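You operate a simulated robot arm through the tools that you are given. There is no shell and no other tool. Be economical: measure what you need, move in short steps, check, and stop when the job is done.

You are at the controls of a simulated two-armed robot. One attempt, no reset.

Task
Brush off the handled tray, load the nutcracker and round tin and carry it to the island.
Fine: all crumbs off before loading; carry the tray with both hands; stand the red brush back in the white crock and leave the blue bottle where it is. Set down upright: what you pick out. What is to be rubbed or washed off counts as gone when no trace of it is left.

Only the result counts: the job must be done as asked and must still hold three seconds after the hand-in. Knocking over, shifting, dropping, spilling or breaking anything else fails it.

Robot
Two 7-joint arms with two-finger parallel grippers on one trunk, on a base that drives. Base frame: it is fixed to the floor where the robot stands at the start and does not move with it; the origin is under the middle of the robot, x ahead of it, y to its left, z up; the surface under the hand at the start is at about z = 0.9. Lengths are in m, angles in rad, forces in N, time in s.
The left shoulder is at the start at [0.05, 0.177, 1.204], the right one opposite. With the tool pointing down near the work surface each hand reaches from about 0.22 to 0.7 m from the robot's upright axis, wherever it stands, measured 20 degrees to its own side. Places, roughly: island top [-2, -1.1, 0.9]; round tin (23x17x6 cm) [0.4, -0.8, 0.9]; tray [0.4, -0.5, 0.9]. Payload 3.43 kg a hand.
The TCP of each hand is the grasp point between the finger pads, 0.034 m short of the fingertips. In the tool frame z runs along the fingers and y along their closing line. Largest opening 0.128 m; finger width 0.024, thickness 0.012; the body of the gripper, 0.048 by 0.13 m, starts 0.096 m behind the TCP.
Orientation is that of the tool frame in the base frame, as [roll, pitch, yaw] about the fixed x, y, z axes, in that order (R = Rz(yaw) Ry(pitch) Rx(roll)). With the fingers straight down and closing along the base's y, the tool's x points along the base's -x, its y along +y and its z along -z.

Tools
- The arms move only by the tool nudge_tool. It takes "left_commands", "right_commands" or both (then of equal length, played together; a hand with none holds still); each is a list of rows, each an object (a shift or turn left out is 0, a gripper value left out holds the last) with "translation": the shift along the base's x, y, z in units of 200 mm (1.0 is 200 mm), a list of three; "delta_rot": the turn, a rotation vector about the base's x, y, z in units of 180 degrees (1.0 is 180 degrees), a list of three; "gripper": the closure, from 0 (fully open) to 1 (shut). In form: [{"translation": [x, y, z], "delta_rot": [ax, ay, az], "gripper": gripper}, ...]. A call has 1 to 20 rows; each row is the pose to reach, as a shift and turn from the pose commanded when the call began. A call with a number of a shift or a turn outside -1 to 1 is refused whole. A row lasts 0.2 s, in which the tool goes at most 0.05 m and 0.15 rad; a call with a longer step from one row to the next is refused whole, and so is a gripper value outside its range. Where a pose cannot be reached the arm comes as near as it can. A force on the tool above 90 N (or 10 N above the force at the start of the call, whichever is more), or a blocked arm, ends the call early, and 0.2 s more pass. The fingers move at their own pace (about 0.108 m/s each) and stop on an object; they squeeze with about 35 N. The grip force told is the motor's: it shows also when the fingers shut on nothing. Time passes only in rows, and 0.2 s behind the last, so rows that repeat a pose let the fingers close. It gives the time, the measured TCP pose, the force on the tool (base axes), the opening and the grip force at its end, in the units of the frame above (readings bear some noise), with the torque about the TCP (base axes, N m) and any sound that the robot's microphone picked up, and new pictures: "pictures" is both (left out), scene, wrist or none (wrist: the cameras of the hands that moved).
- Cameras (640 x 400 px; columns grow to the right, rows downward): "scene" is now at [0.1433, -0.0481, 1.366]; the picture's right is [-0.55, -0.83, 0.00], its down [-0.49, 0.33, -0.81] and it looks along [0.67, -0.45, -0.59] (base axes); focal length 214 px, centre (320, 200). "left" rides on the left gripper at [0.076, 0.011, -0.16] in its tool frame; the picture's right is [-0.15, 0.99, 0.00], its down [-0.88, -0.13, -0.46] and it looks along [-0.45, -0.07, 0.89] (tool axes); focal length 234 px, centre (320, 200). "right" rides on the right gripper at [0.076, -0.011, -0.16] in its tool frame; the picture's right is [0.15, 0.99, 0.00], its down [-0.88, 0.13, -0.46] and it looks along [-0.45, 0.07, 0.89] (tool axes); focal length 234 px, centre (320, 200). There is no depth. A picture from a camera that has moved, and an enlarged one, comes with that camera's place and axes in the base frame and with its lens.
- raise_lower(by): slides the trunk up (or, below 0, down) by that many m; the arms and the scene camera ride with it, the base frame stays. It gives what a move gives, with no picture.
- drive_base(legs): drives the robot by 1 to 6 legs, each [ahead, turn to the left] in m and rad, along the robot's own axes; the way and the turn of a leg run together, so that a leg with both is an arc; at most 1.5 m and 3.142 rad a leg. The arms and the cameras ride along, it lands a little off, and it stops where it bumps. It gives what a move gives, and a new picture of the scene camera.
- turn_head(pan, tilt): turns the head with the scene camera to pan (to the left, within 1.396 rad either way) and tilt (down, from -0.506 to 1.204), counted from straight ahead of the robot. It gives what a move gives, and a new picture of the scene camera.
- enlarge(camera, box): a new picture of the part [left, top, right, bottom] of that camera's present view, enlarged. The clock stands still meanwhile.
- sign_off(): hands the job in; it is judged then, once.

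Work in short steps. Places have to be worked out from the pictures, the camera data and where the tool is seen: move nearer, look again, correct. Check each grasp and each placing, and mend what went wrong. You have 120 turns and 260 pictures in all, those below and enlarged ones among them. Open the grippers and draw the arms clear of the work before you hand the job in, unless the task says otherwise; then end with one line.

The tools are called after "Call:" by a JSON object that holds its "api" and its "payload". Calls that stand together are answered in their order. nudge_tool: Moves the arms, as the interface text tells. Its arguments: {"type":"object","properties":{"left_commands":{"type":"array"},"right_commands":{"type":"array"},"pictures":{"type":"string","enum":["both","scene","wrist","none"]}},"required":[]} The other tools are called the same way: raise_lower (by) slides the trunk up or down; drive_base (legs) drives the base; turn_head (pan, tilt) turns the head that bears the scene camera; enlarge (camera, box) takes an enlarged picture of a part of a camera's view; sign_off () hands the job in.

At the start:

```text
time: 0.0
left_position: [0.3003, -0.0529, 1.2401]
left_ee_rot: [-3.141, 0.0, 3.141]
left_wrist_force: [0.1, 0.1, 0.7]
left_ft_torque: [0.03, -0.04, -0.01]
left_opening: 0.1283
left_grip_force: 0.1
right_position: [0.2793, -0.3402, 0.9989]
right_ee_rot: [3.141, 0.0, -3.141]
right_wrist_force: [-0.2, 1.0, -0.4]
right_ft_torque: [-0.02, -0.01, 0.01]
right_opening: 0.1276
right_grip_force: 0.0
trunk travel left (down, up): [-0.375, 0.026]
robot x, y, heading: [0.0012, 0.0014, 0.003]
head pan, tilt: [-0.586, 0.632]
```

scene: 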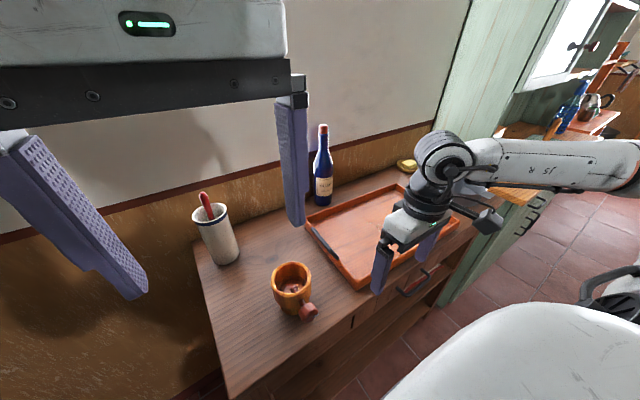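
right: 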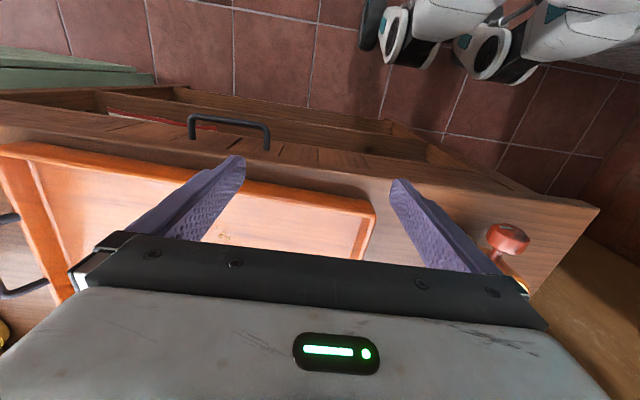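
left: 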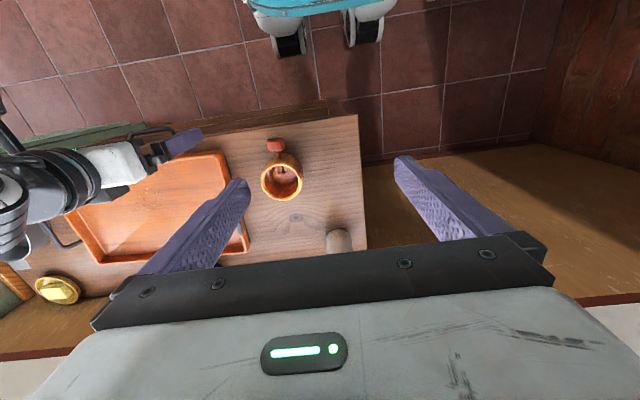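

The scene shows a tray, a crock with the red brush, a mug-like screw nutcracker, a bottle and, far off, something yellow. I'll enlarge the scene for details before moving anything.

Call:
{"api": "enlarge", "payload": {"camera": "scene", "box": [180, 120, 500, 320]}}

Call:
{"api": "enlarge", "payload": {"camera": "left", "box": [0, 100, 400, 320]}}

```text
2.00 times, centred on (340, 220) of scene
camera zoom: at [0.1433, -0.0481, 1.366], right [-0.55, -0.83, 0.0], down [-0.49, 0.33, -0.81], along [0.67, -0.45, -0.59], focal length 429 px, centre (280, 160)
```

zoom: 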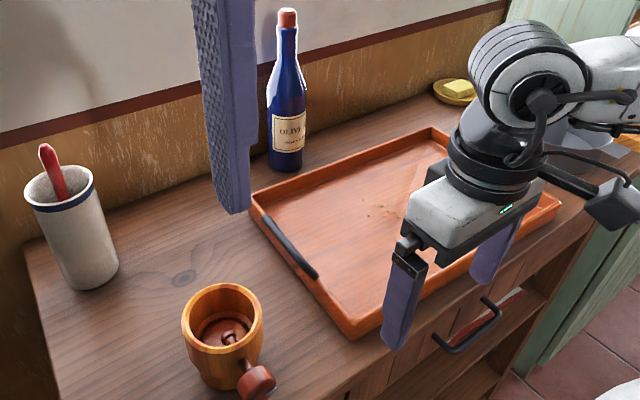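

```text
1.60 times, centred on (200, 210) of left
camera zoom: at [0.2251, -0.0431, 1.4012], right [0.15, 0.99, 0.0], down [0.88, -0.13, 0.46], along [0.45, -0.07, -0.89], focal length 375 px, centre (512, 184)
```

zoom: 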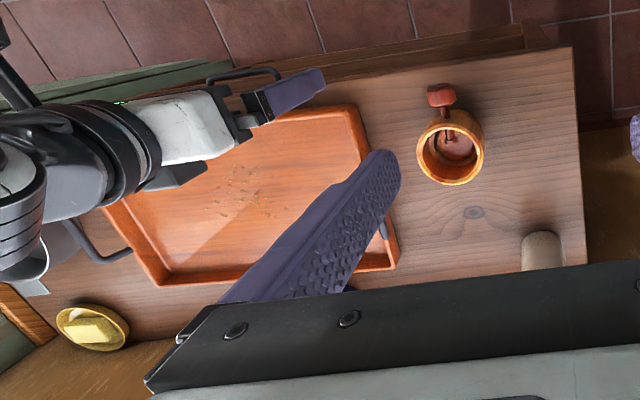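

The right arm hides the tin's place. I'll raise the right hand 0.2 m, and move the left hand up/back a bit so that the scene camera sees more.

Call:
{"api": "nudge_tool", "payload": {"right_commands": [{"translation": [0, 0, 0.25]}, {"translation": [0, 0, 0.5]}, {"translation": [0, 0, 0.75]}, {"translation": [0, 0, 1.0]}, {"translation": [0, 0, 1.0]}], "left_commands": [{"translation": [0, 0.25, 0]}, {"translation": [0, 0.5, 0]}, {"translation": [0, 0.75, 0]}, {"translation": [0, 1.0, 0]}, {"translation": [0, 1.0, 0]}]}}

Call:
{"api": "turn_head", "payload": {"pan": -0.9, "tilt": 0.75}}

```text
time: 1.2
left_position: [0.2993, 0.1471, 1.2383]
left_ee_rot: [3.139, 0.0, 3.139]
left_wrist_force: [-0.3, -0.5, 0.1]
left_ft_torque: [0.03, 0.0, 0.04]
left_opening: 0.128
left_grip_force: 0.1
right_position: [0.2791, -0.3437, 1.1996]
right_ee_rot: [3.139, 0.0, -3.14]
right_wrist_force: [0.4, -0.7, 0.2]
right_ft_torque: [0.04, -0.02, -0.01]
right_opening: 0.1281
right_grip_force: 0.1
trunk travel left (down, up): [-0.375, 0.026]
robot x, y, heading: [-0.0012, -0.0013, 0.004]
head pan, tilt: [-0.586, 0.632]
camera scene: at [0.1437, -0.0494, 1.3658], right [-0.55, -0.83, 0.0], down [-0.49, 0.33, -0.81], along [0.67, -0.45, -0.59], focal length 214 px, centre (320, 200)
camera right: at [0.2038, -0.3537, 1.3585], right [-0.15, 0.99, 0.0], down [0.88, 0.13, 0.46], along [0.45, 0.07, -0.89], focal length 234 px, centre (320, 200)
camera left: at [0.225, 0.1555, 1.399], right [0.15, 0.99, 0.0], down [0.88, -0.13, 0.45], along [0.45, -0.07, -0.89], focal length 234 px, centre (320, 200)
```

scene: 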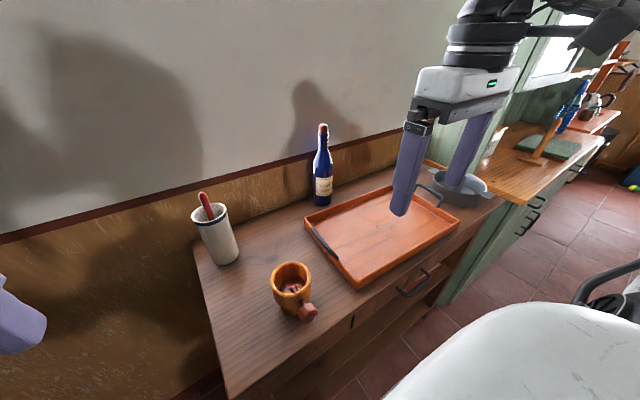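
right: 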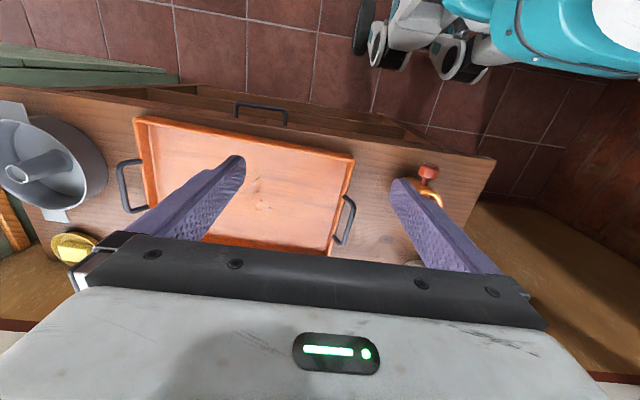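
left: 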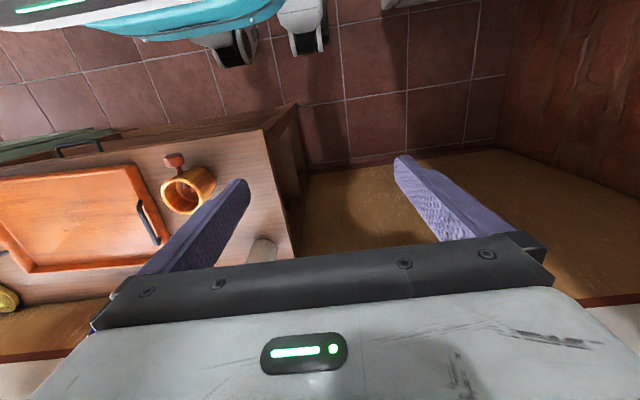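

```text
time: 2.0
left_position: [0.2992, 0.1459, 1.2379]
left_ee_rot: [-3.141, -0.001, 3.14]
left_wrist_force: [-0.4, -0.1, -0.2]
left_ft_torque: [-0.01, 0.02, -0.02]
left_opening: 0.1281
left_grip_force: 0.0
right_position: [0.2791, -0.3415, 1.1988]
right_ee_rot: [3.141, 0.001, -3.141]
right_wrist_force: [0.6, -0.2, -0.4]
right_ft_torque: [-0.01, 0.0, 0.03]
right_opening: 0.128
right_grip_force: 0.0
trunk travel left (down, up): [-0.375, 0.026]
robot x, y, heading: [-0.0016, 0.0026, -0.003]
head pan, tilt: [-0.901, 0.75]
camera scene: at [0.1221, -0.0647, 1.356], right [-0.78, -0.62, 0.0], down [-0.42, 0.53, -0.73], along [0.45, -0.57, -0.68], focal length 214 px, centre (320, 200)
```

scene: 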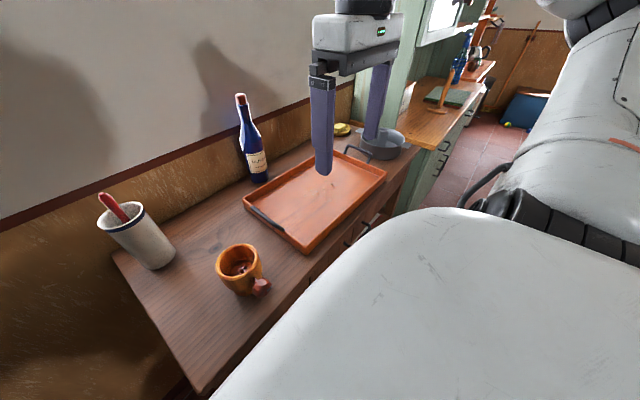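

The round tin is a ring tin beside the tray. There are other things on the counter further on; let me enlarge to make sure what the nutcracker is.

Call:
{"api": "enlarge", "payload": {"camera": "scene", "box": [380, 0, 580, 125]}}

Call:
{"api": "enlarge", "payload": {"camera": "scene", "box": [200, 100, 440, 310]}}

Call:
{"api": "enlarge", "payload": {"camera": "right", "box": [0, 80, 520, 280]}}

```text
3.20 times, centred on (480, 62) of scene
camera zoom: at [0.1221, -0.0647, 1.356], right [-0.78, -0.62, 0.0], down [-0.42, 0.53, -0.73], along [0.45, -0.57, -0.68], focal length 686 px, centre (-192, 640)
```

zoom: 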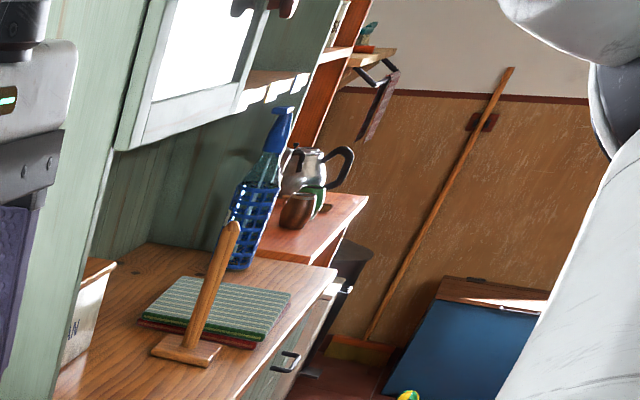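

```text
1.90 times, centred on (320, 205) of scene
camera zoom: at [0.1221, -0.0647, 1.356], right [-0.78, -0.62, 0.0], down [-0.42, 0.53, -0.73], along [0.45, -0.57, -0.68], focal length 408 px, centre (320, 190)
```

zoom: 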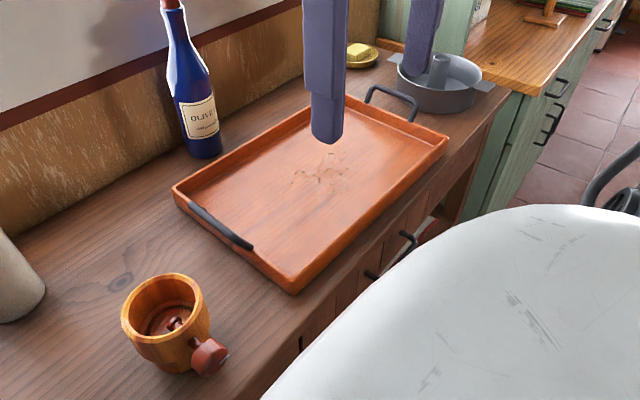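

```text
1.23 times, centred on (260, 180) of right
camera zoom: at [0.2034, -0.3525, 1.3585], right [-0.15, 0.99, 0.0], down [0.88, 0.13, 0.46], along [0.45, 0.07, -0.89], focal length 288 px, centre (394, 225)
```

zoom: 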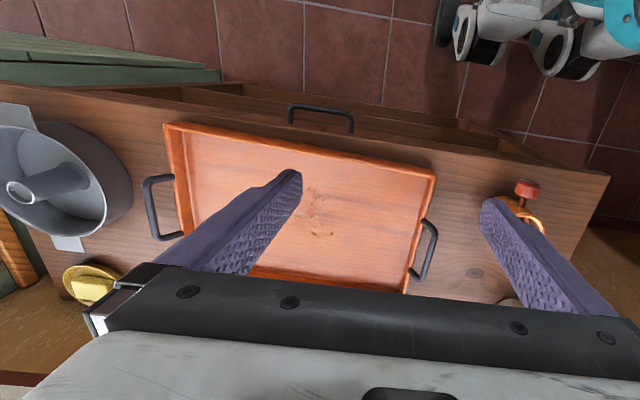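

The cup with the red screw is the nutcracker (~(0.40,-0.13)); crock about (0.59,-0.05) with rim near z 1.06; tray x 0.32..0.57, y -0.66..-0.28; tin about (0.40,-0.82); bottle about (0.66,-0.40). I'll move the right hand towards a point above the crock to look at the brush, the left hand out of the way.

Call:
{"api": "nudge_tool", "payload": {"right_commands": [{"translation": [0.16, 0.16, 0.06]}, {"translation": [0.32, 0.32, 0.12]}, {"translation": [0.48, 0.48, 0.18]}, {"translation": [0.64, 0.64, 0.24]}, {"translation": [0.8, 0.8, 0.3]}, {"translation": [0.96, 0.96, 0.35]}, {"translation": [1.0, 1.0, 0.4]}, {"translation": [1.0, 1.0, 0.4]}], "left_commands": [{"translation": [0, 0.2, 0]}, {"translation": [0, 0.4, 0]}, {"translation": [0, 0.6, 0]}, {"translation": [0, 0.8, 0]}, {"translation": [0, 0.9, 0]}, {"translation": [0, 0.9, 0]}, {"translation": [0, 0.9, 0]}, {"translation": [0, 0.9, 0]}], "pictures": "none"}}

Call:
{"api": "nudge_tool", "payload": {"right_commands": [{"translation": [0.13, 0.13, 0]}, {"translation": [0.26, 0.26, 0]}, {"translation": [0.36, 0.37, 0]}, {"translation": [0.36, 0.37, 0]}], "pictures": "wrist"}}

Call:
{"api": "turn_head", "payload": {"pan": -0.2, "tilt": 0.6}}

```text
time: 3.8
left_position: [0.2997, 0.3288, 1.2396]
left_ee_rot: [3.141, -0.001, -3.14]
left_wrist_force: [-0.6, 0.3, -0.2]
left_ft_torque: [0.02, -0.02, -0.03]
left_opening: 0.1279
left_grip_force: 0.1
right_position: [0.4402, -0.1835, 1.2555]
right_ee_rot: [3.141, 0.001, 3.14]
right_wrist_force: [-0.5, -0.2, -0.2]
right_ft_torque: [-0.03, -0.02, 0.01]
right_opening: 0.1282
right_grip_force: 0.1
right hand out of reach, approached as far as the arm can: row 5, 6, 7, 8
trunk travel left (down, up): [-0.375, 0.026]
robot x, y, heading: [-0.0013, -0.0002, 0.0]
head pan, tilt: [-0.901, 0.75]
```

```text
time: 4.8
left_position: [0.2999, 0.3273, 1.2399]
left_ee_rot: [3.14, -0.001, 3.141]
left_wrist_force: [-0.1, -0.9, -0.3]
left_ft_torque: [0.0, -0.01, 0.01]
left_opening: 0.1278
left_grip_force: 0.0
right_position: [0.4541, -0.1813, 1.2328]
right_ee_rot: [-3.141, 0.001, -3.14]
right_wrist_force: [0.0, 0.0, -0.5]
right_ft_torque: [-0.04, -0.01, 0.03]
right_opening: 0.1278
right_grip_force: 0.0
right hand out of reach, approached as far as the arm can: row 1, 2, 3, 4
trunk travel left (down, up): [-0.375, 0.026]
robot x, y, heading: [-0.0007, -0.0, 0.003]
head pan, tilt: [-0.901, 0.75]
camera right: at [0.3779, -0.1932, 1.392], right [-0.15, 0.99, 0.0], down [0.88, 0.13, 0.46], along [0.45, 0.07, -0.89], focal length 234 px, centre (320, 200)
```

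right: 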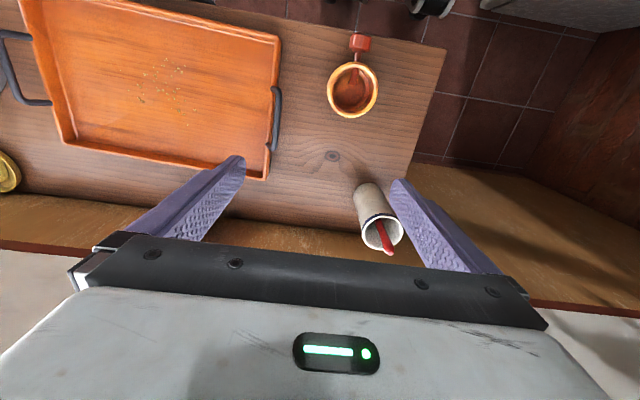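

```text
time: 5.9
left_position: [0.3003, 0.329, 1.2391]
left_ee_rot: [-3.141, -0.001, 3.14]
left_wrist_force: [0.4, -0.2, -0.4]
left_ft_torque: [-0.02, 0.04, -0.01]
left_opening: 0.1278
left_grip_force: 0.1
right_position: [0.4534, -0.1825, 1.2335]
right_ee_rot: [-3.141, -0.002, -3.139]
right_wrist_force: [-0.7, 0.4, -0.5]
right_ft_torque: [0.03, 0.02, 0.0]
right_opening: 0.128
right_grip_force: 0.1
trunk travel left (down, up): [-0.375, 0.026]
robot x, y, heading: [-0.0001, 0.0016, 0.002]
head pan, tilt: [-0.201, 0.6]
camera scene: at [0.1571, -0.0174, 1.3688], right [-0.2, -0.98, 0.0], down [-0.55, 0.11, -0.82], along [0.81, -0.17, -0.57], focal length 214 px, centre (320, 200)
```

scene: 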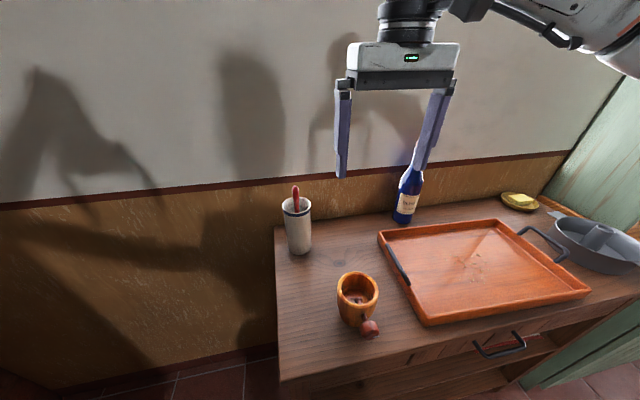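

The right arm was out of reach up there; the tip of the brush handle triangulates to about (0.603,-0.047,1.098) and the crock rim centre to (0.592,-0.05,1.062). I'll lower and pitch the hand forward ~25° to gain reach, then read the pose.

Call:
{"api": "nudge_tool", "payload": {"right_commands": [{"translation": [0, 0, -0.1], "delta_rot": [0, -0.046, 0]}, {"translation": [0, 0, -0.2], "delta_rot": [0, -0.092, 0]}, {"translation": [0, 0, -0.25], "delta_rot": [0, -0.139, 0]}, {"translation": [0, 0, -0.25], "delta_rot": [0, -0.139, 0]}], "pictures": "none"}}

```text
time: 6.9
left_position: [0.3004, 0.3275, 1.24]
left_ee_rot: [3.139, 0.0, 3.141]
left_wrist_force: [-0.4, -0.5, 0.2]
left_ft_torque: [0.01, 0.01, -0.01]
left_opening: 0.1282
left_grip_force: 0.0
right_position: [0.4529, -0.1848, 1.1817]
right_ee_rot: [3.14, 0.439, -3.141]
right_wrist_force: [-0.3, 0.9, 0.6]
right_ft_torque: [0.0, 0.03, -0.01]
right_opening: 0.1281
right_grip_force: 0.1
trunk travel left (down, up): [-0.375, 0.026]
robot x, y, heading: [-0.0003, 0.0026, -0.0]
head pan, tilt: [-0.201, 0.6]
```

Pose is as wanted (commands restart from the reached pose). Now moving to a hover just short of the handle, fingers at z≈1.17.

Call:
{"api": "nudge_tool", "payload": {"right_commands": [{"translation": [0.15, 0.17, 0]}, {"translation": [0.3, 0.34, 0]}, {"translation": [0.45, 0.51, 0]}, {"translation": [0.6, 0.69, -0.03]}, {"translation": [0.65, 0.69, -0.06]}, {"translation": [0.65, 0.69, -0.06]}]}}

```text
time: 8.3
left_position: [0.3014, 0.328, 1.2389]
left_ee_rot: [3.14, 0.0, 3.141]
left_wrist_force: [0.3, 0.6, -0.1]
left_ft_torque: [-0.03, -0.02, -0.01]
left_opening: 0.128
left_grip_force: 0.1
right_position: [0.5168, -0.1317, 1.183]
right_ee_rot: [-3.142, 0.437, -3.14]
right_wrist_force: [0.5, -0.5, -0.3]
right_ft_torque: [0.02, -0.01, 0.0]
right_opening: 0.1283
right_grip_force: 0.0
right hand out of reach, approached as far as the arm can: row 2, 3, 4, 5, 6
trunk travel left (down, up): [-0.375, 0.026]
robot x, y, heading: [-0.0001, 0.0031, -0.002]
head pan, tilt: [-0.201, 0.6]
camera scene: at [0.1572, -0.0174, 1.3688], right [-0.2, -0.98, 0.0], down [-0.55, 0.11, -0.83], along [0.81, -0.16, -0.56], focal length 214 px, centre (320, 200)
camera right: at [0.3805, -0.1416, 1.295], right [-0.13, 0.99, -0.06], down [0.61, 0.13, 0.79], along [0.78, 0.07, -0.62], focal length 234 px, centre (320, 200)
```

scene: 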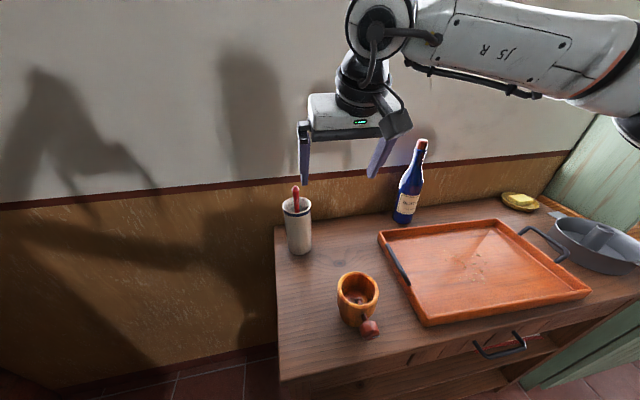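
right: 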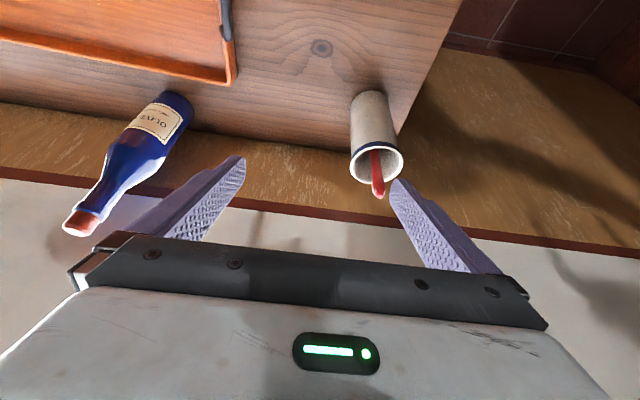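

The arm can't reach further that way; a left turn of the base brings the crock to the right arm's favoured bearing. I pull the hand back 0.08 m then turn left 0.3 rad.

Call:
{"api": "nudge_tool", "payload": {"right_commands": [{"translation": [-0.2, -0.05, 0.0]}, {"translation": [-0.4, -0.1, 0]}, {"translation": [-0.4, -0.1, 0]}], "pictures": "none"}}

Call:
{"api": "drive_base", "payload": {"legs": [[0, 0.3]]}}

```text
time: 9.1
left_position: [0.3009, 0.3271, 1.2387]
left_ee_rot: [-3.141, 0.0, 3.141]
left_wrist_force: [-0.1, 0.1, 0.4]
left_ft_torque: [-0.01, 0.05, -0.03]
left_opening: 0.1281
left_grip_force: 0.0
right_position: [0.4343, -0.151, 1.1833]
right_ee_rot: [3.141, 0.437, -3.141]
right_wrist_force: [0.0, 0.1, 0.7]
right_ft_torque: [0.03, 0.02, 0.0]
right_opening: 0.128
right_grip_force: 0.1
trunk travel left (down, up): [-0.375, 0.026]
robot x, y, heading: [-0.0014, 0.0027, 0.003]
head pan, tilt: [-0.201, 0.6]
```

```text
time: 10.2
left_position: [0.2606, 0.3802, 1.2283]
left_ee_rot: [3.135, -0.046, -2.959]
left_wrist_force: [-0.3, -0.3, 0.0]
left_ft_torque: [0.04, 0.03, -0.02]
left_opening: 0.1277
left_grip_force: 0.0
right_position: [0.4772, -0.0658, 1.1757]
right_ee_rot: [3.141, 0.416, -2.956]
right_wrist_force: [-0.2, -0.2, -0.1]
right_ft_torque: [0.03, -0.02, 0.01]
right_opening: 0.1279
right_grip_force: 0.2
trunk travel left (down, up): [-0.375, 0.026]
robot x, y, heading: [0.0042, -0.0021, 0.162]
head pan, tilt: [-0.201, 0.6]
stopped in leg 1: the robot was blocked; the commanded pose is now the measured one
camera scene: at [0.1849, 0.0122, 1.3651], right [-0.04, -1.0, 0.0], down [-0.58, 0.02, -0.81], along [0.81, -0.03, -0.58], focal length 214 px, centre (320, 200)
```

scene: 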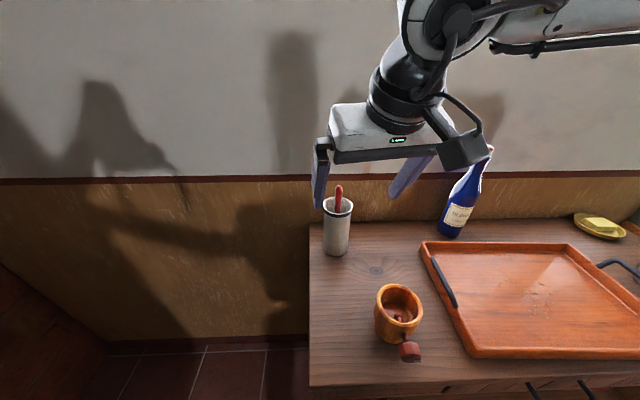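

The base bumped after 0.16 rad (probably the open drawer front). I'll ease off by a small back turn, and check that nothing on the counter shifted.

Call:
{"api": "drive_base", "payload": {"legs": [[0, -0.04]]}}

Call:
{"api": "turn_head", "payload": {"pan": -0.5, "tilt": 1.1}}

```text
time: 11.0
left_position: [0.2583, 0.3681, 1.2329]
left_ee_rot: [3.139, -0.022, -2.997]
left_wrist_force: [-0.1, -0.4, -0.7]
left_ft_torque: [-0.02, 0.01, 0.01]
left_opening: 0.1282
left_grip_force: 0.1
right_position: [0.4566, -0.085, 1.1823]
right_ee_rot: [-3.141, 0.431, -2.996]
right_wrist_force: [-0.7, -0.4, -0.3]
right_ft_torque: [0.0, -0.02, -0.02]
right_opening: 0.1282
right_grip_force: 0.0
trunk travel left (down, up): [-0.375, 0.026]
robot x, y, heading: [0.0047, -0.0015, 0.136]
head pan, tilt: [-0.201, 0.6]
camera scene: at [0.1663, 0.0063, 1.3682], right [-0.07, -1.0, 0.0], down [-0.57, 0.04, -0.82], along [0.82, -0.06, -0.57], focal length 214 px, centre (320, 200)
```

scene: 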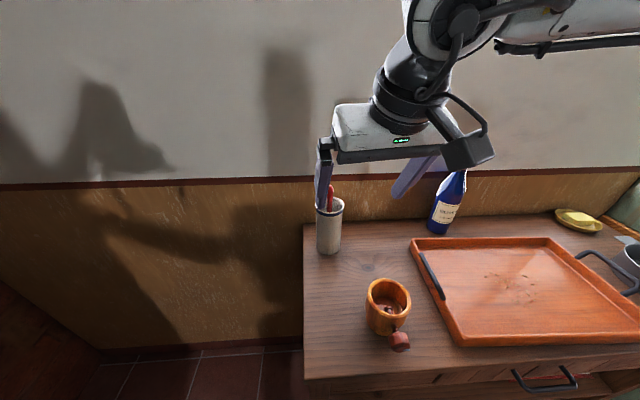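

```text
time: 12.0
left_position: [0.2584, 0.3698, 1.2329]
left_ee_rot: [3.136, -0.023, -2.997]
left_wrist_force: [-0.1, 0.0, -0.3]
left_ft_torque: [0.02, 0.02, -0.02]
left_opening: 0.1279
left_grip_force: 0.0
right_position: [0.459, -0.0851, 1.1824]
right_ee_rot: [-3.141, 0.433, -2.995]
right_wrist_force: [0.4, -0.9, 0.3]
right_ft_torque: [-0.03, 0.02, -0.02]
right_opening: 0.1279
right_grip_force: 0.1
trunk travel left (down, up): [-0.375, 0.026]
robot x, y, heading: [0.0056, 0.0001, 0.135]
head pan, tilt: [-0.499, 1.1]
camera scene: at [0.1367, -0.0112, 1.3298], right [-0.36, -0.93, 0.0], down [-0.83, 0.32, -0.45], along [0.42, -0.16, -0.89], focal length 214 px, centre (320, 200)
```

scene: 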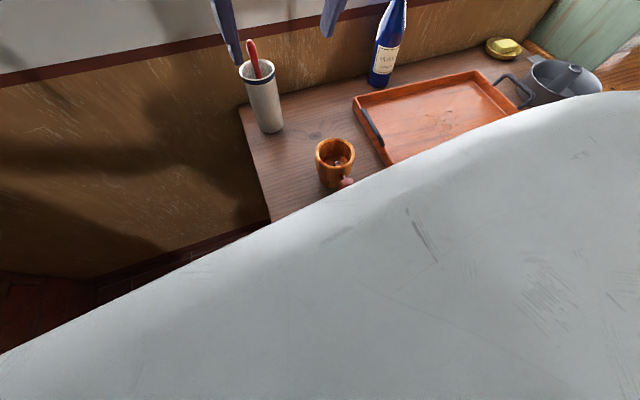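

Nothing shifted. Now I try to reach on to the hover over the brush handle from here.

Call:
{"api": "nudge_tool", "payload": {"right_commands": [{"translation": [0.2, 0.06, -0.02]}, {"translation": [0.4, 0.12, -0.05]}, {"translation": [0.6, 0.19, -0.08]}, {"translation": [0.6, 0.19, -0.08]}], "pictures": "wrist"}}

Call:
{"api": "turn_head", "payload": {"pan": -0.2, "tilt": 0.6}}

```text
time: 13.0
left_position: [0.258, 0.3686, 1.2331]
left_ee_rot: [3.135, -0.025, -2.996]
left_wrist_force: [-0.5, 0.6, -0.8]
left_ft_torque: [0.04, -0.01, 0.0]
left_opening: 0.1279
left_grip_force: 0.0
right_position: [0.5589, -0.0652, 1.1686]
right_ee_rot: [3.141, 0.431, -2.999]
right_wrist_force: [0.1, -0.3, 0.1]
right_ft_torque: [0.01, 0.0, 0.02]
right_opening: 0.1281
right_grip_force: 0.0
right hand out of reach, approached as far as the arm can: row 3, 4
trunk travel left (down, up): [-0.375, 0.026]
robot x, y, heading: [0.0003, -0.0031, 0.135]
head pan, tilt: [-0.499, 1.1]
camera right: at [0.4258, -0.0939, 1.2818], right [-0.27, 0.96, -0.06], down [0.58, 0.22, 0.78], along [0.76, 0.18, -0.62], focal length 234 px, centre (320, 200)
```

right: 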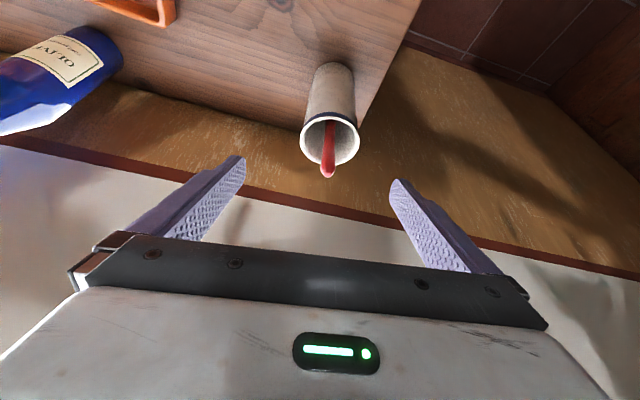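

```text
time: 13.9
left_position: [0.2587, 0.3696, 1.2336]
left_ee_rot: [3.136, -0.022, -2.995]
left_wrist_force: [-0.1, 0.6, 0.0]
left_ft_torque: [0.01, -0.01, 0.01]
left_opening: 0.1281
left_grip_force: 0.1
right_position: [0.5585, -0.0639, 1.1693]
right_ee_rot: [3.14, 0.43, -2.997]
right_wrist_force: [0.3, -0.1, 0.0]
right_ft_torque: [0.03, 0.01, 0.0]
right_opening: 0.1277
right_grip_force: 0.2
trunk travel left (down, up): [-0.375, 0.026]
robot x, y, heading: [0.0002, -0.0029, 0.134]
head pan, tilt: [-0.201, 0.6]
camera scene: at [0.1663, 0.0049, 1.3679], right [-0.07, -1.0, 0.0], down [-0.57, 0.04, -0.82], along [0.82, -0.06, -0.57], focal length 214 px, centre (320, 200)
```

scene: 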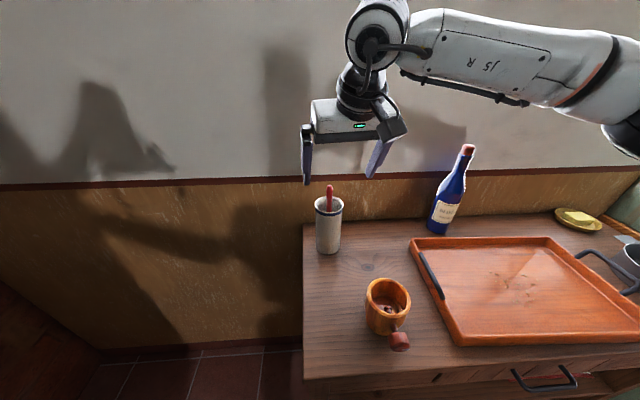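

The brush tip is confirmed near (0.606,-0.045,1.098). I go down and forward to put the pads round the handle's top with a little more pitch, still open.

Call:
{"api": "nudge_tool", "payload": {"right_commands": [{"translation": [0.0, 0.03, -0.12], "delta_rot": [0.006, -0.04, 0]}, {"translation": [0.0, 0.07, -0.25], "delta_rot": [0.008, -0.05, 0]}, {"translation": [0.1, 0.09, -0.34], "delta_rot": [0.008, -0.05, 0]}, {"translation": [0.23, 0.09, -0.34], "delta_rot": [0.008, -0.05, 0]}, {"translation": [0.23, 0.09, -0.34], "delta_rot": [0.008, -0.05, 0]}]}}

```text
time: 15.1
left_position: [0.2582, 0.3687, 1.2342]
left_ee_rot: [3.135, -0.023, -2.996]
left_wrist_force: [-0.6, -0.2, 0.3]
left_ft_torque: [-0.01, -0.01, -0.02]
left_opening: 0.1279
left_grip_force: 0.0
right_position: [0.6002, -0.0518, 1.0996]
right_ee_rot: [3.141, 0.591, -2.997]
right_wrist_force: [0.2, 0.1, 0.3]
right_ft_torque: [-0.03, 0.0, 0.02]
right_opening: 0.1281
right_grip_force: 0.0
right hand out of reach, approached as far as the arm can: row 4, 5
trunk travel left (down, up): [-0.375, 0.026]
robot x, y, heading: [0.0045, -0.0006, 0.131]
head pan, tilt: [-0.201, 0.6]
camera scene: at [0.1662, 0.0049, 1.368], right [-0.07, -1.0, 0.0], down [-0.57, 0.04, -0.82], along [0.82, -0.06, -0.57], focal length 214 px, centre (320, 200)
camera right: at [0.4523, -0.0854, 1.1893], right [-0.26, 0.96, -0.08], down [0.45, 0.2, 0.87], along [0.85, 0.19, -0.49], focal length 234 px, centre (320, 200)
```

scene: 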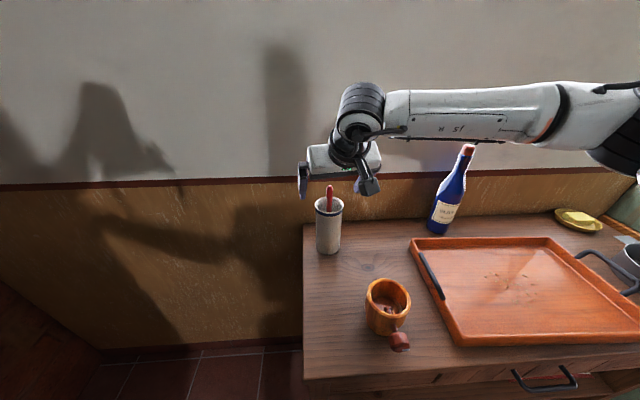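
right: 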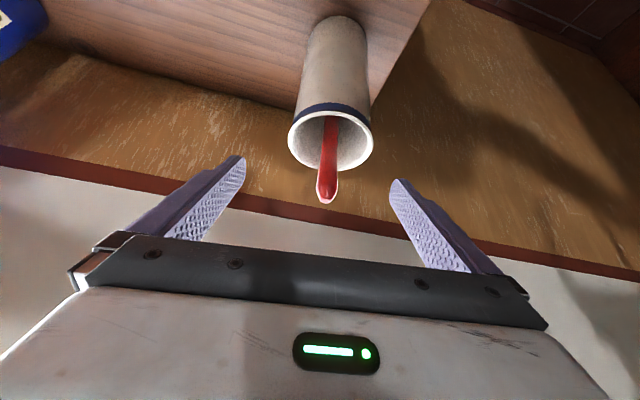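

The handle tip sits between the pads at TCP level with the fingertips above the rim. Closing.

Call:
{"api": "nudge_tool", "payload": {"right_commands": [{"translation": [0, 0.02, 0], "gripper": 0.5}, {"translation": [0, 0.03, 0], "gripper": 0.8}, {"translation": [0, 0.03, 0], "gripper": 1}, {"translation": [0, 0.03, 0], "gripper": 1}, {"translation": [0, 0.03, 0], "gripper": 1}]}}

```text
time: 16.3
left_position: [0.2591, 0.3683, 1.2325]
left_ee_rot: [3.135, -0.024, -2.997]
left_wrist_force: [-0.2, 1.0, 0.1]
left_ft_torque: [0.01, -0.01, 0.0]
left_opening: 0.1283
left_grip_force: 0.2
right_position: [0.5983, -0.0513, 1.0985]
right_ee_rot: [3.139, 0.589, -2.996]
right_wrist_force: [-0.9, 1.1, -0.1]
right_ft_torque: [-0.04, 0.01, -0.05]
right_opening: 0.0135
right_grip_force: 35.1
right hand out of reach, approached as far as the arm can: row 1, 2, 3, 4, 5
trunk travel left (down, up): [-0.375, 0.026]
robot x, y, heading: [0.0062, -0.0028, 0.134]
head pan, tilt: [-0.201, 0.6]
camera scene: at [0.1662, 0.005, 1.3681], right [-0.07, -1.0, 0.0], down [-0.57, 0.04, -0.82], along [0.82, -0.06, -0.57], focal length 214 px, centre (320, 200)
camera right: at [0.45, -0.0844, 1.1892], right [-0.26, 0.96, -0.08], down [0.45, 0.2, 0.87], along [0.85, 0.19, -0.49], focal length 234 px, centre (320, 200)
```

scene: 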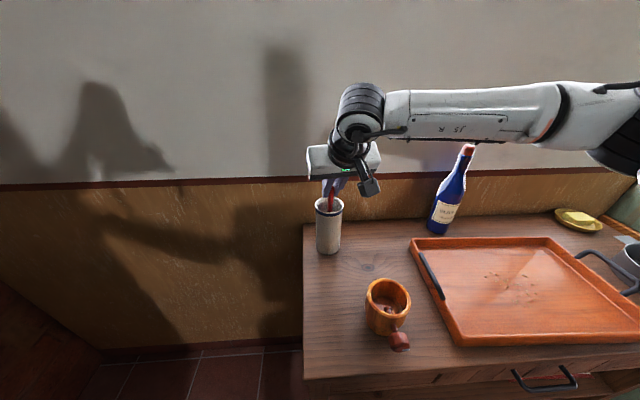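
right: 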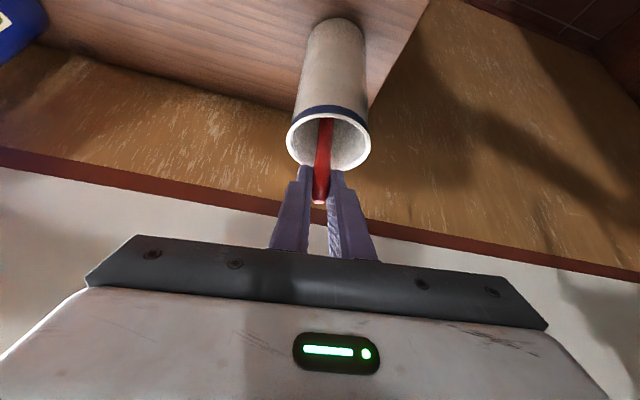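

Grip holds at 13.5 mm, 35 N. Lift straight up in steps and see how far the arm gets.

Call:
{"api": "nudge_tool", "payload": {"right_commands": [{"translation": [0, 0, 0.15]}, {"translation": [0, 0, 0.3]}, {"translation": [0, 0, 0.4]}, {"translation": [0, 0, 0.4]}]}}

```text
time: 17.3
left_position: [0.2579, 0.3678, 1.2333]
left_ee_rot: [3.137, -0.023, -2.997]
left_wrist_force: [-0.3, -0.2, 0.6]
left_ft_torque: [-0.02, -0.01, 0.0]
left_opening: 0.1282
left_grip_force: 0.0
right_position: [0.5969, -0.0602, 1.1797]
right_ee_rot: [3.137, 0.589, -2.997]
right_wrist_force: [0.5, -0.7, 0.0]
right_ft_torque: [0.02, -0.01, 0.01]
right_opening: 0.0134
right_grip_force: 35.1
right hand out of reach, approached as far as the arm can: row 2, 3, 4
trunk travel left (down, up): [-0.375, 0.026]
robot x, y, heading: [0.001, 0.0017, 0.137]
head pan, tilt: [-0.201, 0.6]
camera scene: at [0.1662, 0.005, 1.3681], right [-0.07, -1.0, 0.0], down [-0.57, 0.04, -0.82], along [0.82, -0.06, -0.57], focal length 214 px, centre (320, 200)
camera right: at [0.4487, -0.0918, 1.2688], right [-0.26, 0.96, -0.08], down [0.45, 0.2, 0.87], along [0.85, 0.19, -0.49], focal length 234 px, centre (320, 200)
```

scene: 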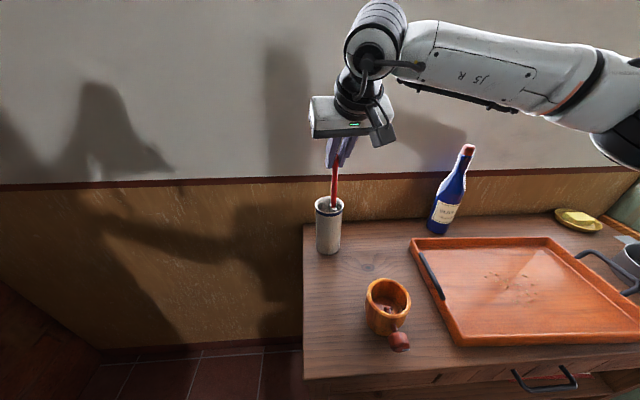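
right: 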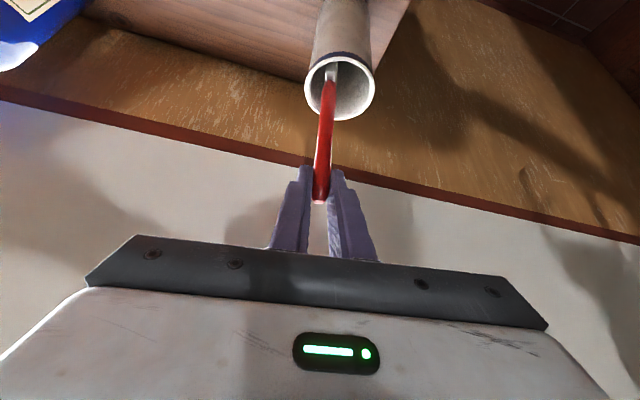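

The brush is rising well (handle and metal ferrule now visible). I'll yaw the hand about the vertical brush so the wrist stays on the right side, and continue up.

Call:
{"api": "nudge_tool", "payload": {"right_commands": [{"translation": [0, 0.02, 0], "delta_rot": [0, 0, 0.045]}, {"translation": [0, 0.03, 0.03], "delta_rot": [0, 0, 0.09]}, {"translation": [0, 0.03, 0.1], "delta_rot": [0, 0, 0.135]}, {"translation": [0, 0.03, 0.2], "delta_rot": [0, 0, 0.16]}, {"translation": [0, 0.03, 0.3], "delta_rot": [0, 0, 0.16]}, {"translation": [0, 0.03, 0.3], "delta_rot": [0, 0, 0.16]}]}}

Call:
{"api": "raise_lower", "payload": {"by": 0.025}}

```text
time: 18.7
left_position: [0.258, 0.369, 1.2331]
left_ee_rot: [3.135, -0.024, -2.997]
left_wrist_force: [-1.1, -0.1, -0.2]
left_ft_torque: [-0.01, -0.03, -0.01]
left_opening: 0.1282
left_grip_force: 0.0
right_position: [0.5961, -0.0527, 1.2405]
right_ee_rot: [3.136, 0.591, -2.496]
right_wrist_force: [0.7, -0.2, -0.8]
right_ft_torque: [0.03, -0.03, 0.01]
right_opening: 0.0135
right_grip_force: 35.2
trunk travel left (down, up): [-0.375, 0.026]
robot x, y, heading: [0.0053, 0.0001, 0.134]
head pan, tilt: [-0.201, 0.6]
camera scene: at [0.1662, 0.0049, 1.3681], right [-0.07, -1.0, 0.0], down [-0.57, 0.04, -0.82], along [0.82, -0.06, -0.57], focal length 214 px, centre (320, 200)
camera right: at [0.4826, -0.1532, 1.3284], right [-0.69, 0.72, -0.08], down [0.3, 0.39, 0.87], along [0.65, 0.58, -0.49], focal length 234 px, centre (320, 200)
```

scene: 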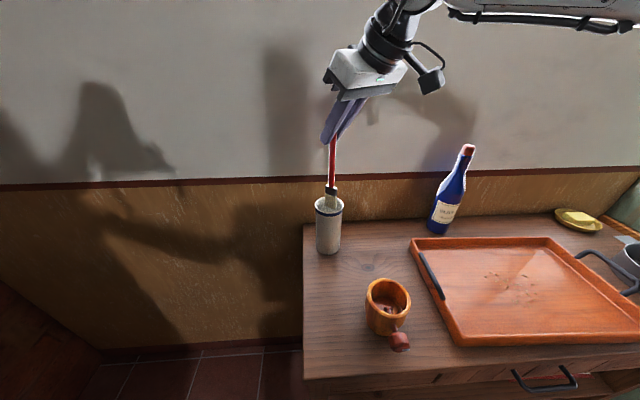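
right: 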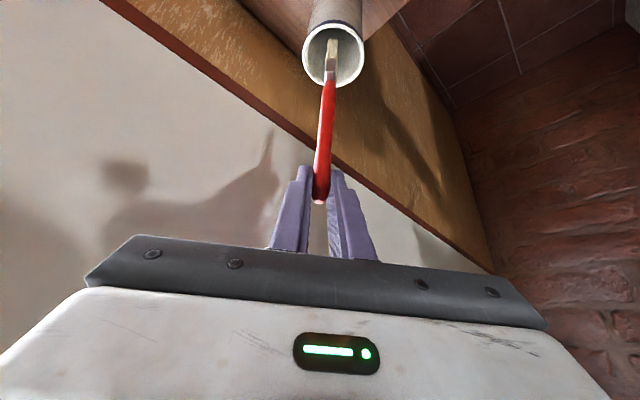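

```text
time: 19.4
left_position: [0.2585, 0.369, 1.2588]
left_ee_rot: [3.134, -0.023, -2.997]
left_wrist_force: [0.5, 1.1, -0.1]
left_ft_torque: [0.02, 0.03, 0.03]
left_opening: 0.1279
left_grip_force: 0.1
right_position: [0.5965, -0.0538, 1.264]
right_ee_rot: [3.137, 0.591, -2.495]
right_wrist_force: [0.3, -0.5, 0.2]
right_ft_torque: [-0.03, 0.02, 0.02]
right_opening: 0.0135
right_grip_force: 35.0
trunk travel left (down, up): [-0.4, 0.001]
robot x, y, heading: [0.0022, -0.0025, 0.132]
head pan, tilt: [-0.201, 0.6]
```

The hand reached well: TCP 1.264, bristles should be nearly out of the crock. A further rise of 0.04, then check.

Call:
{"api": "nudge_tool", "payload": {"right_commands": [{"translation": [0, 0, 0.1], "delta_rot": [0, 0, 0.03]}, {"translation": [0, 0, 0.2], "delta_rot": [0, 0, 0.06]}, {"translation": [0, 0, 0.2], "delta_rot": [0, 0, 0.06]}]}}

```text
time: 20.2
left_position: [0.2582, 0.3679, 1.2586]
left_ee_rot: [3.135, -0.022, -2.996]
left_wrist_force: [-0.7, 0.0, -0.4]
left_ft_torque: [0.0, 0.04, -0.01]
left_opening: 0.1279
left_grip_force: 0.1
right_position: [0.5978, -0.0552, 1.3023]
right_ee_rot: [3.135, 0.593, -2.309]
right_wrist_force: [-0.1, 0.3, 1.1]
right_ft_torque: [-0.04, 0.03, -0.03]
right_opening: 0.0134
right_grip_force: 34.9
right hand out of reach, approached as far as the arm can: row 2
trunk travel left (down, up): [-0.4, 0.001]
robot x, y, heading: [0.0039, -0.0044, 0.13]
head pan, tilt: [-0.201, 0.6]
camera scene: at [0.1662, 0.0043, 1.3931], right [-0.07, -1.0, 0.0], down [-0.57, 0.04, -0.82], along [0.82, -0.06, -0.57], focal length 214 px, centre (320, 200)
camera right: at [0.5034, -0.1746, 1.3927], right [-0.81, 0.58, -0.08], down [0.23, 0.44, 0.87], along [0.53, 0.69, -0.49], focal length 234 px, centre (320, 200)
```

scene: 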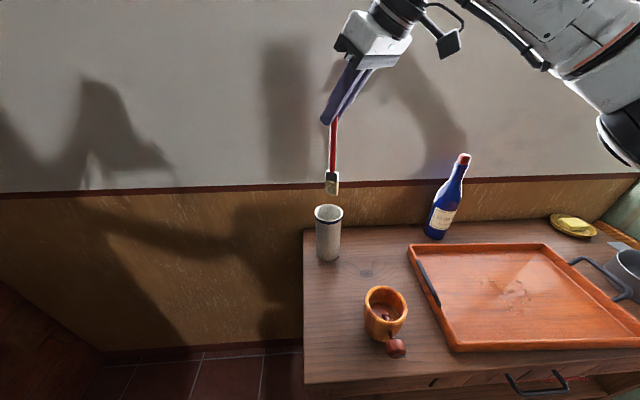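
right: 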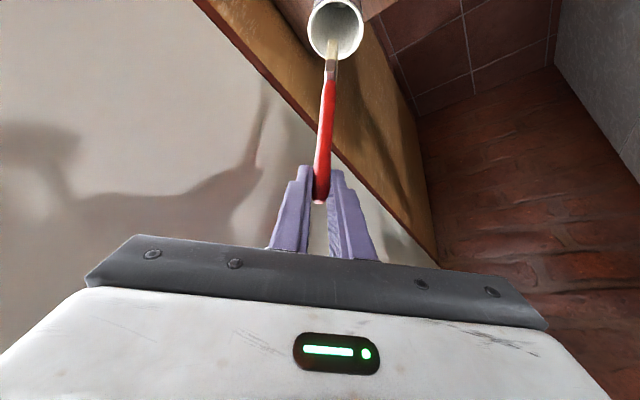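

The brush is free (bottom about 0.19 m below the TCP, bottom z ≈1.11), crock undisturbed. I bring it back and across towards the tray, yawing the hand to face the tray.

Call:
{"api": "nudge_tool", "payload": {"right_commands": [{"translation": [-0.2, -0.1, 0], "delta_rot": [0, 0, -0.045]}, {"translation": [-0.4, -0.2, 0], "delta_rot": [0, 0, -0.09]}, {"translation": [-0.6, -0.35, 0], "delta_rot": [0, 0, -0.135]}, {"translation": [-0.75, -0.52, -0.02], "delta_rot": [0, 0, -0.18]}, {"translation": [-0.8, -0.74, -0.05], "delta_rot": [0, 0, -0.225]}, {"translation": [-0.8, -0.95, -0.1], "delta_rot": [0, 0, -0.27]}, {"translation": [-0.8, -1.0, -0.15], "delta_rot": [0, 0, -0.315]}, {"translation": [-0.8, -1.0, -0.2], "delta_rot": [0, 0, -0.36]}, {"translation": [-0.8, -1.0, -0.2], "delta_rot": [0, 0, -0.36]}], "pictures": "none"}}

Call:
{"api": "drive_base", "payload": {"legs": [[0, -0.14]]}}

Call:
{"api": "turn_head", "payload": {"pan": -0.7, "tilt": 0.75}}

```text
time: 22.2
left_position: [0.2587, 0.3674, 1.259]
left_ee_rot: [3.135, -0.022, -2.997]
left_wrist_force: [0.5, -0.6, -1.2]
left_ft_torque: [-0.02, -0.03, 0.02]
left_opening: 0.1281
left_grip_force: 0.1
right_position: [0.4367, -0.2544, 1.2638]
right_ee_rot: [-3.141, 0.59, 2.845]
right_wrist_force: [-0.2, -0.8, -0.7]
right_ft_torque: [0.0, 0.0, 0.01]
right_opening: 0.0133
right_grip_force: 34.7
trunk travel left (down, up): [-0.4, 0.001]
robot x, y, heading: [0.0009, 0.0026, 0.135]
head pan, tilt: [-0.201, 0.6]
```

```text
time: 23.2
left_position: [0.3031, 0.3279, 1.2607]
left_ee_rot: [3.136, -0.018, -3.138]
left_wrist_force: [0.1, 0.2, -0.6]
left_ft_torque: [0.02, -0.01, -0.01]
left_opening: 0.1281
left_grip_force: 0.1
right_position: [0.392, -0.3126, 1.2653]
right_ee_rot: [3.14, 0.596, 2.706]
right_wrist_force: [0.2, 0.0, 0.3]
right_ft_torque: [0.03, -0.05, 0.01]
right_opening: 0.0135
right_grip_force: 35.0
trunk travel left (down, up): [-0.4, 0.001]
robot x, y, heading: [0.0035, 0.0009, -0.008]
head pan, tilt: [-0.201, 0.6]
camera scene: at [0.16, -0.0188, 1.3938], right [-0.21, -0.98, 0.0], down [-0.55, 0.12, -0.82], along [0.81, -0.17, -0.57], focal length 214 px, centre (320, 200)
```

scene: 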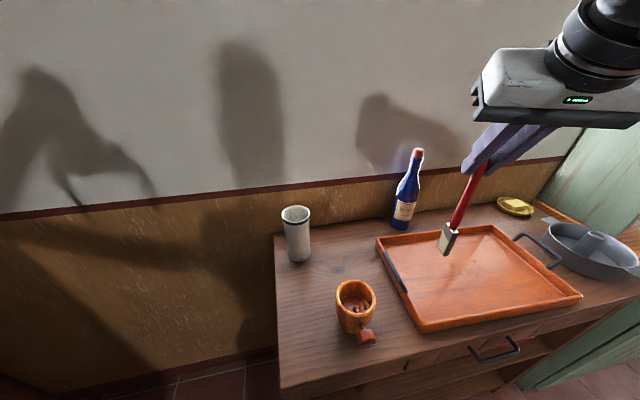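

```text
time: 24.1
left_position: [0.3025, 0.3293, 1.2595]
left_ee_rot: [3.136, -0.017, -3.138]
left_wrist_force: [-0.1, 0.6, 0.4]
left_ft_torque: [0.0, -0.01, 0.0]
left_opening: 0.1278
left_grip_force: 0.1
right_position: [0.3916, -0.3123, 1.2659]
right_ee_rot: [3.14, 0.595, 2.706]
right_wrist_force: [0.1, 0.7, 0.2]
right_ft_torque: [0.01, -0.05, 0.03]
right_opening: 0.0133
right_grip_force: 35.0
trunk travel left (down, up): [-0.4, 0.001]
robot x, y, heading: [0.0019, -0.0009, -0.001]
head pan, tilt: [-0.7, 0.75]
camera scene: at [0.1365, -0.0539, 1.381], right [-0.65, -0.76, 0.0], down [-0.52, 0.44, -0.73], along [0.56, -0.47, -0.68], focal length 214 px, centre (320, 200)
```

scene: 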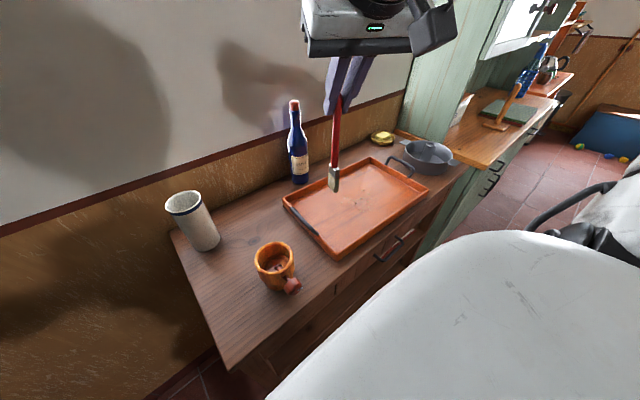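

The brush hangs vertically from the hand at (0.39,-0.31), bottom z≈1.075. I enlarge the tray to locate crumbs.

Call:
{"api": "enlarge", "payload": {"camera": "scene", "box": [270, 130, 450, 260]}}

Call:
{"api": "enlarge", "payload": {"camera": "right", "box": [0, 0, 640, 250]}}

```text
3.08 times, centred on (360, 195) of scene
camera zoom: at [0.1365, -0.0539, 1.381], right [-0.65, -0.76, 0.0], down [-0.52, 0.44, -0.73], along [0.56, -0.47, -0.68], focal length 660 px, centre (197, 215)
```

zoom: 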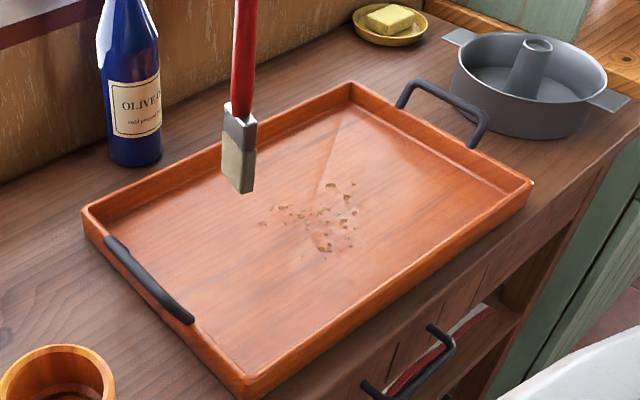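

```text
1.00 times, centred on (320, 125) of right (not enlarged: the box is as wide or as high as the picture)
camera zoom: at [0.2492, -0.2573, 1.3548], right [0.31, 0.95, -0.08], down [0.48, -0.08, 0.87], along [0.82, -0.31, -0.48], focal length 234 px, centre (320, 275)
```

zoom: 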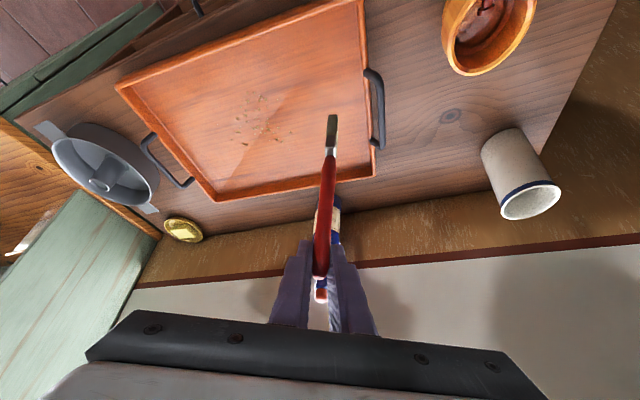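

Crumbs lie in about x 0.39–0.485, y −0.42–−0.545 on the tray floor. I move the brush over the far left corner of that patch and lower to just above the floor.

Call:
{"api": "nudge_tool", "payload": {"right_commands": [{"translation": [0.16, -0.16, 0]}, {"translation": [0.32, -0.32, -0.05]}, {"translation": [0.5, -0.49, -0.2]}, {"translation": [0.5, -0.49, -0.4]}, {"translation": [0.5, -0.49, -0.6]}, {"translation": [0.5, -0.49, -0.7]}, {"translation": [0.5, -0.49, -0.7]}]}}

```text
refused: row 3 steps farther than a row can; nothing moved
```

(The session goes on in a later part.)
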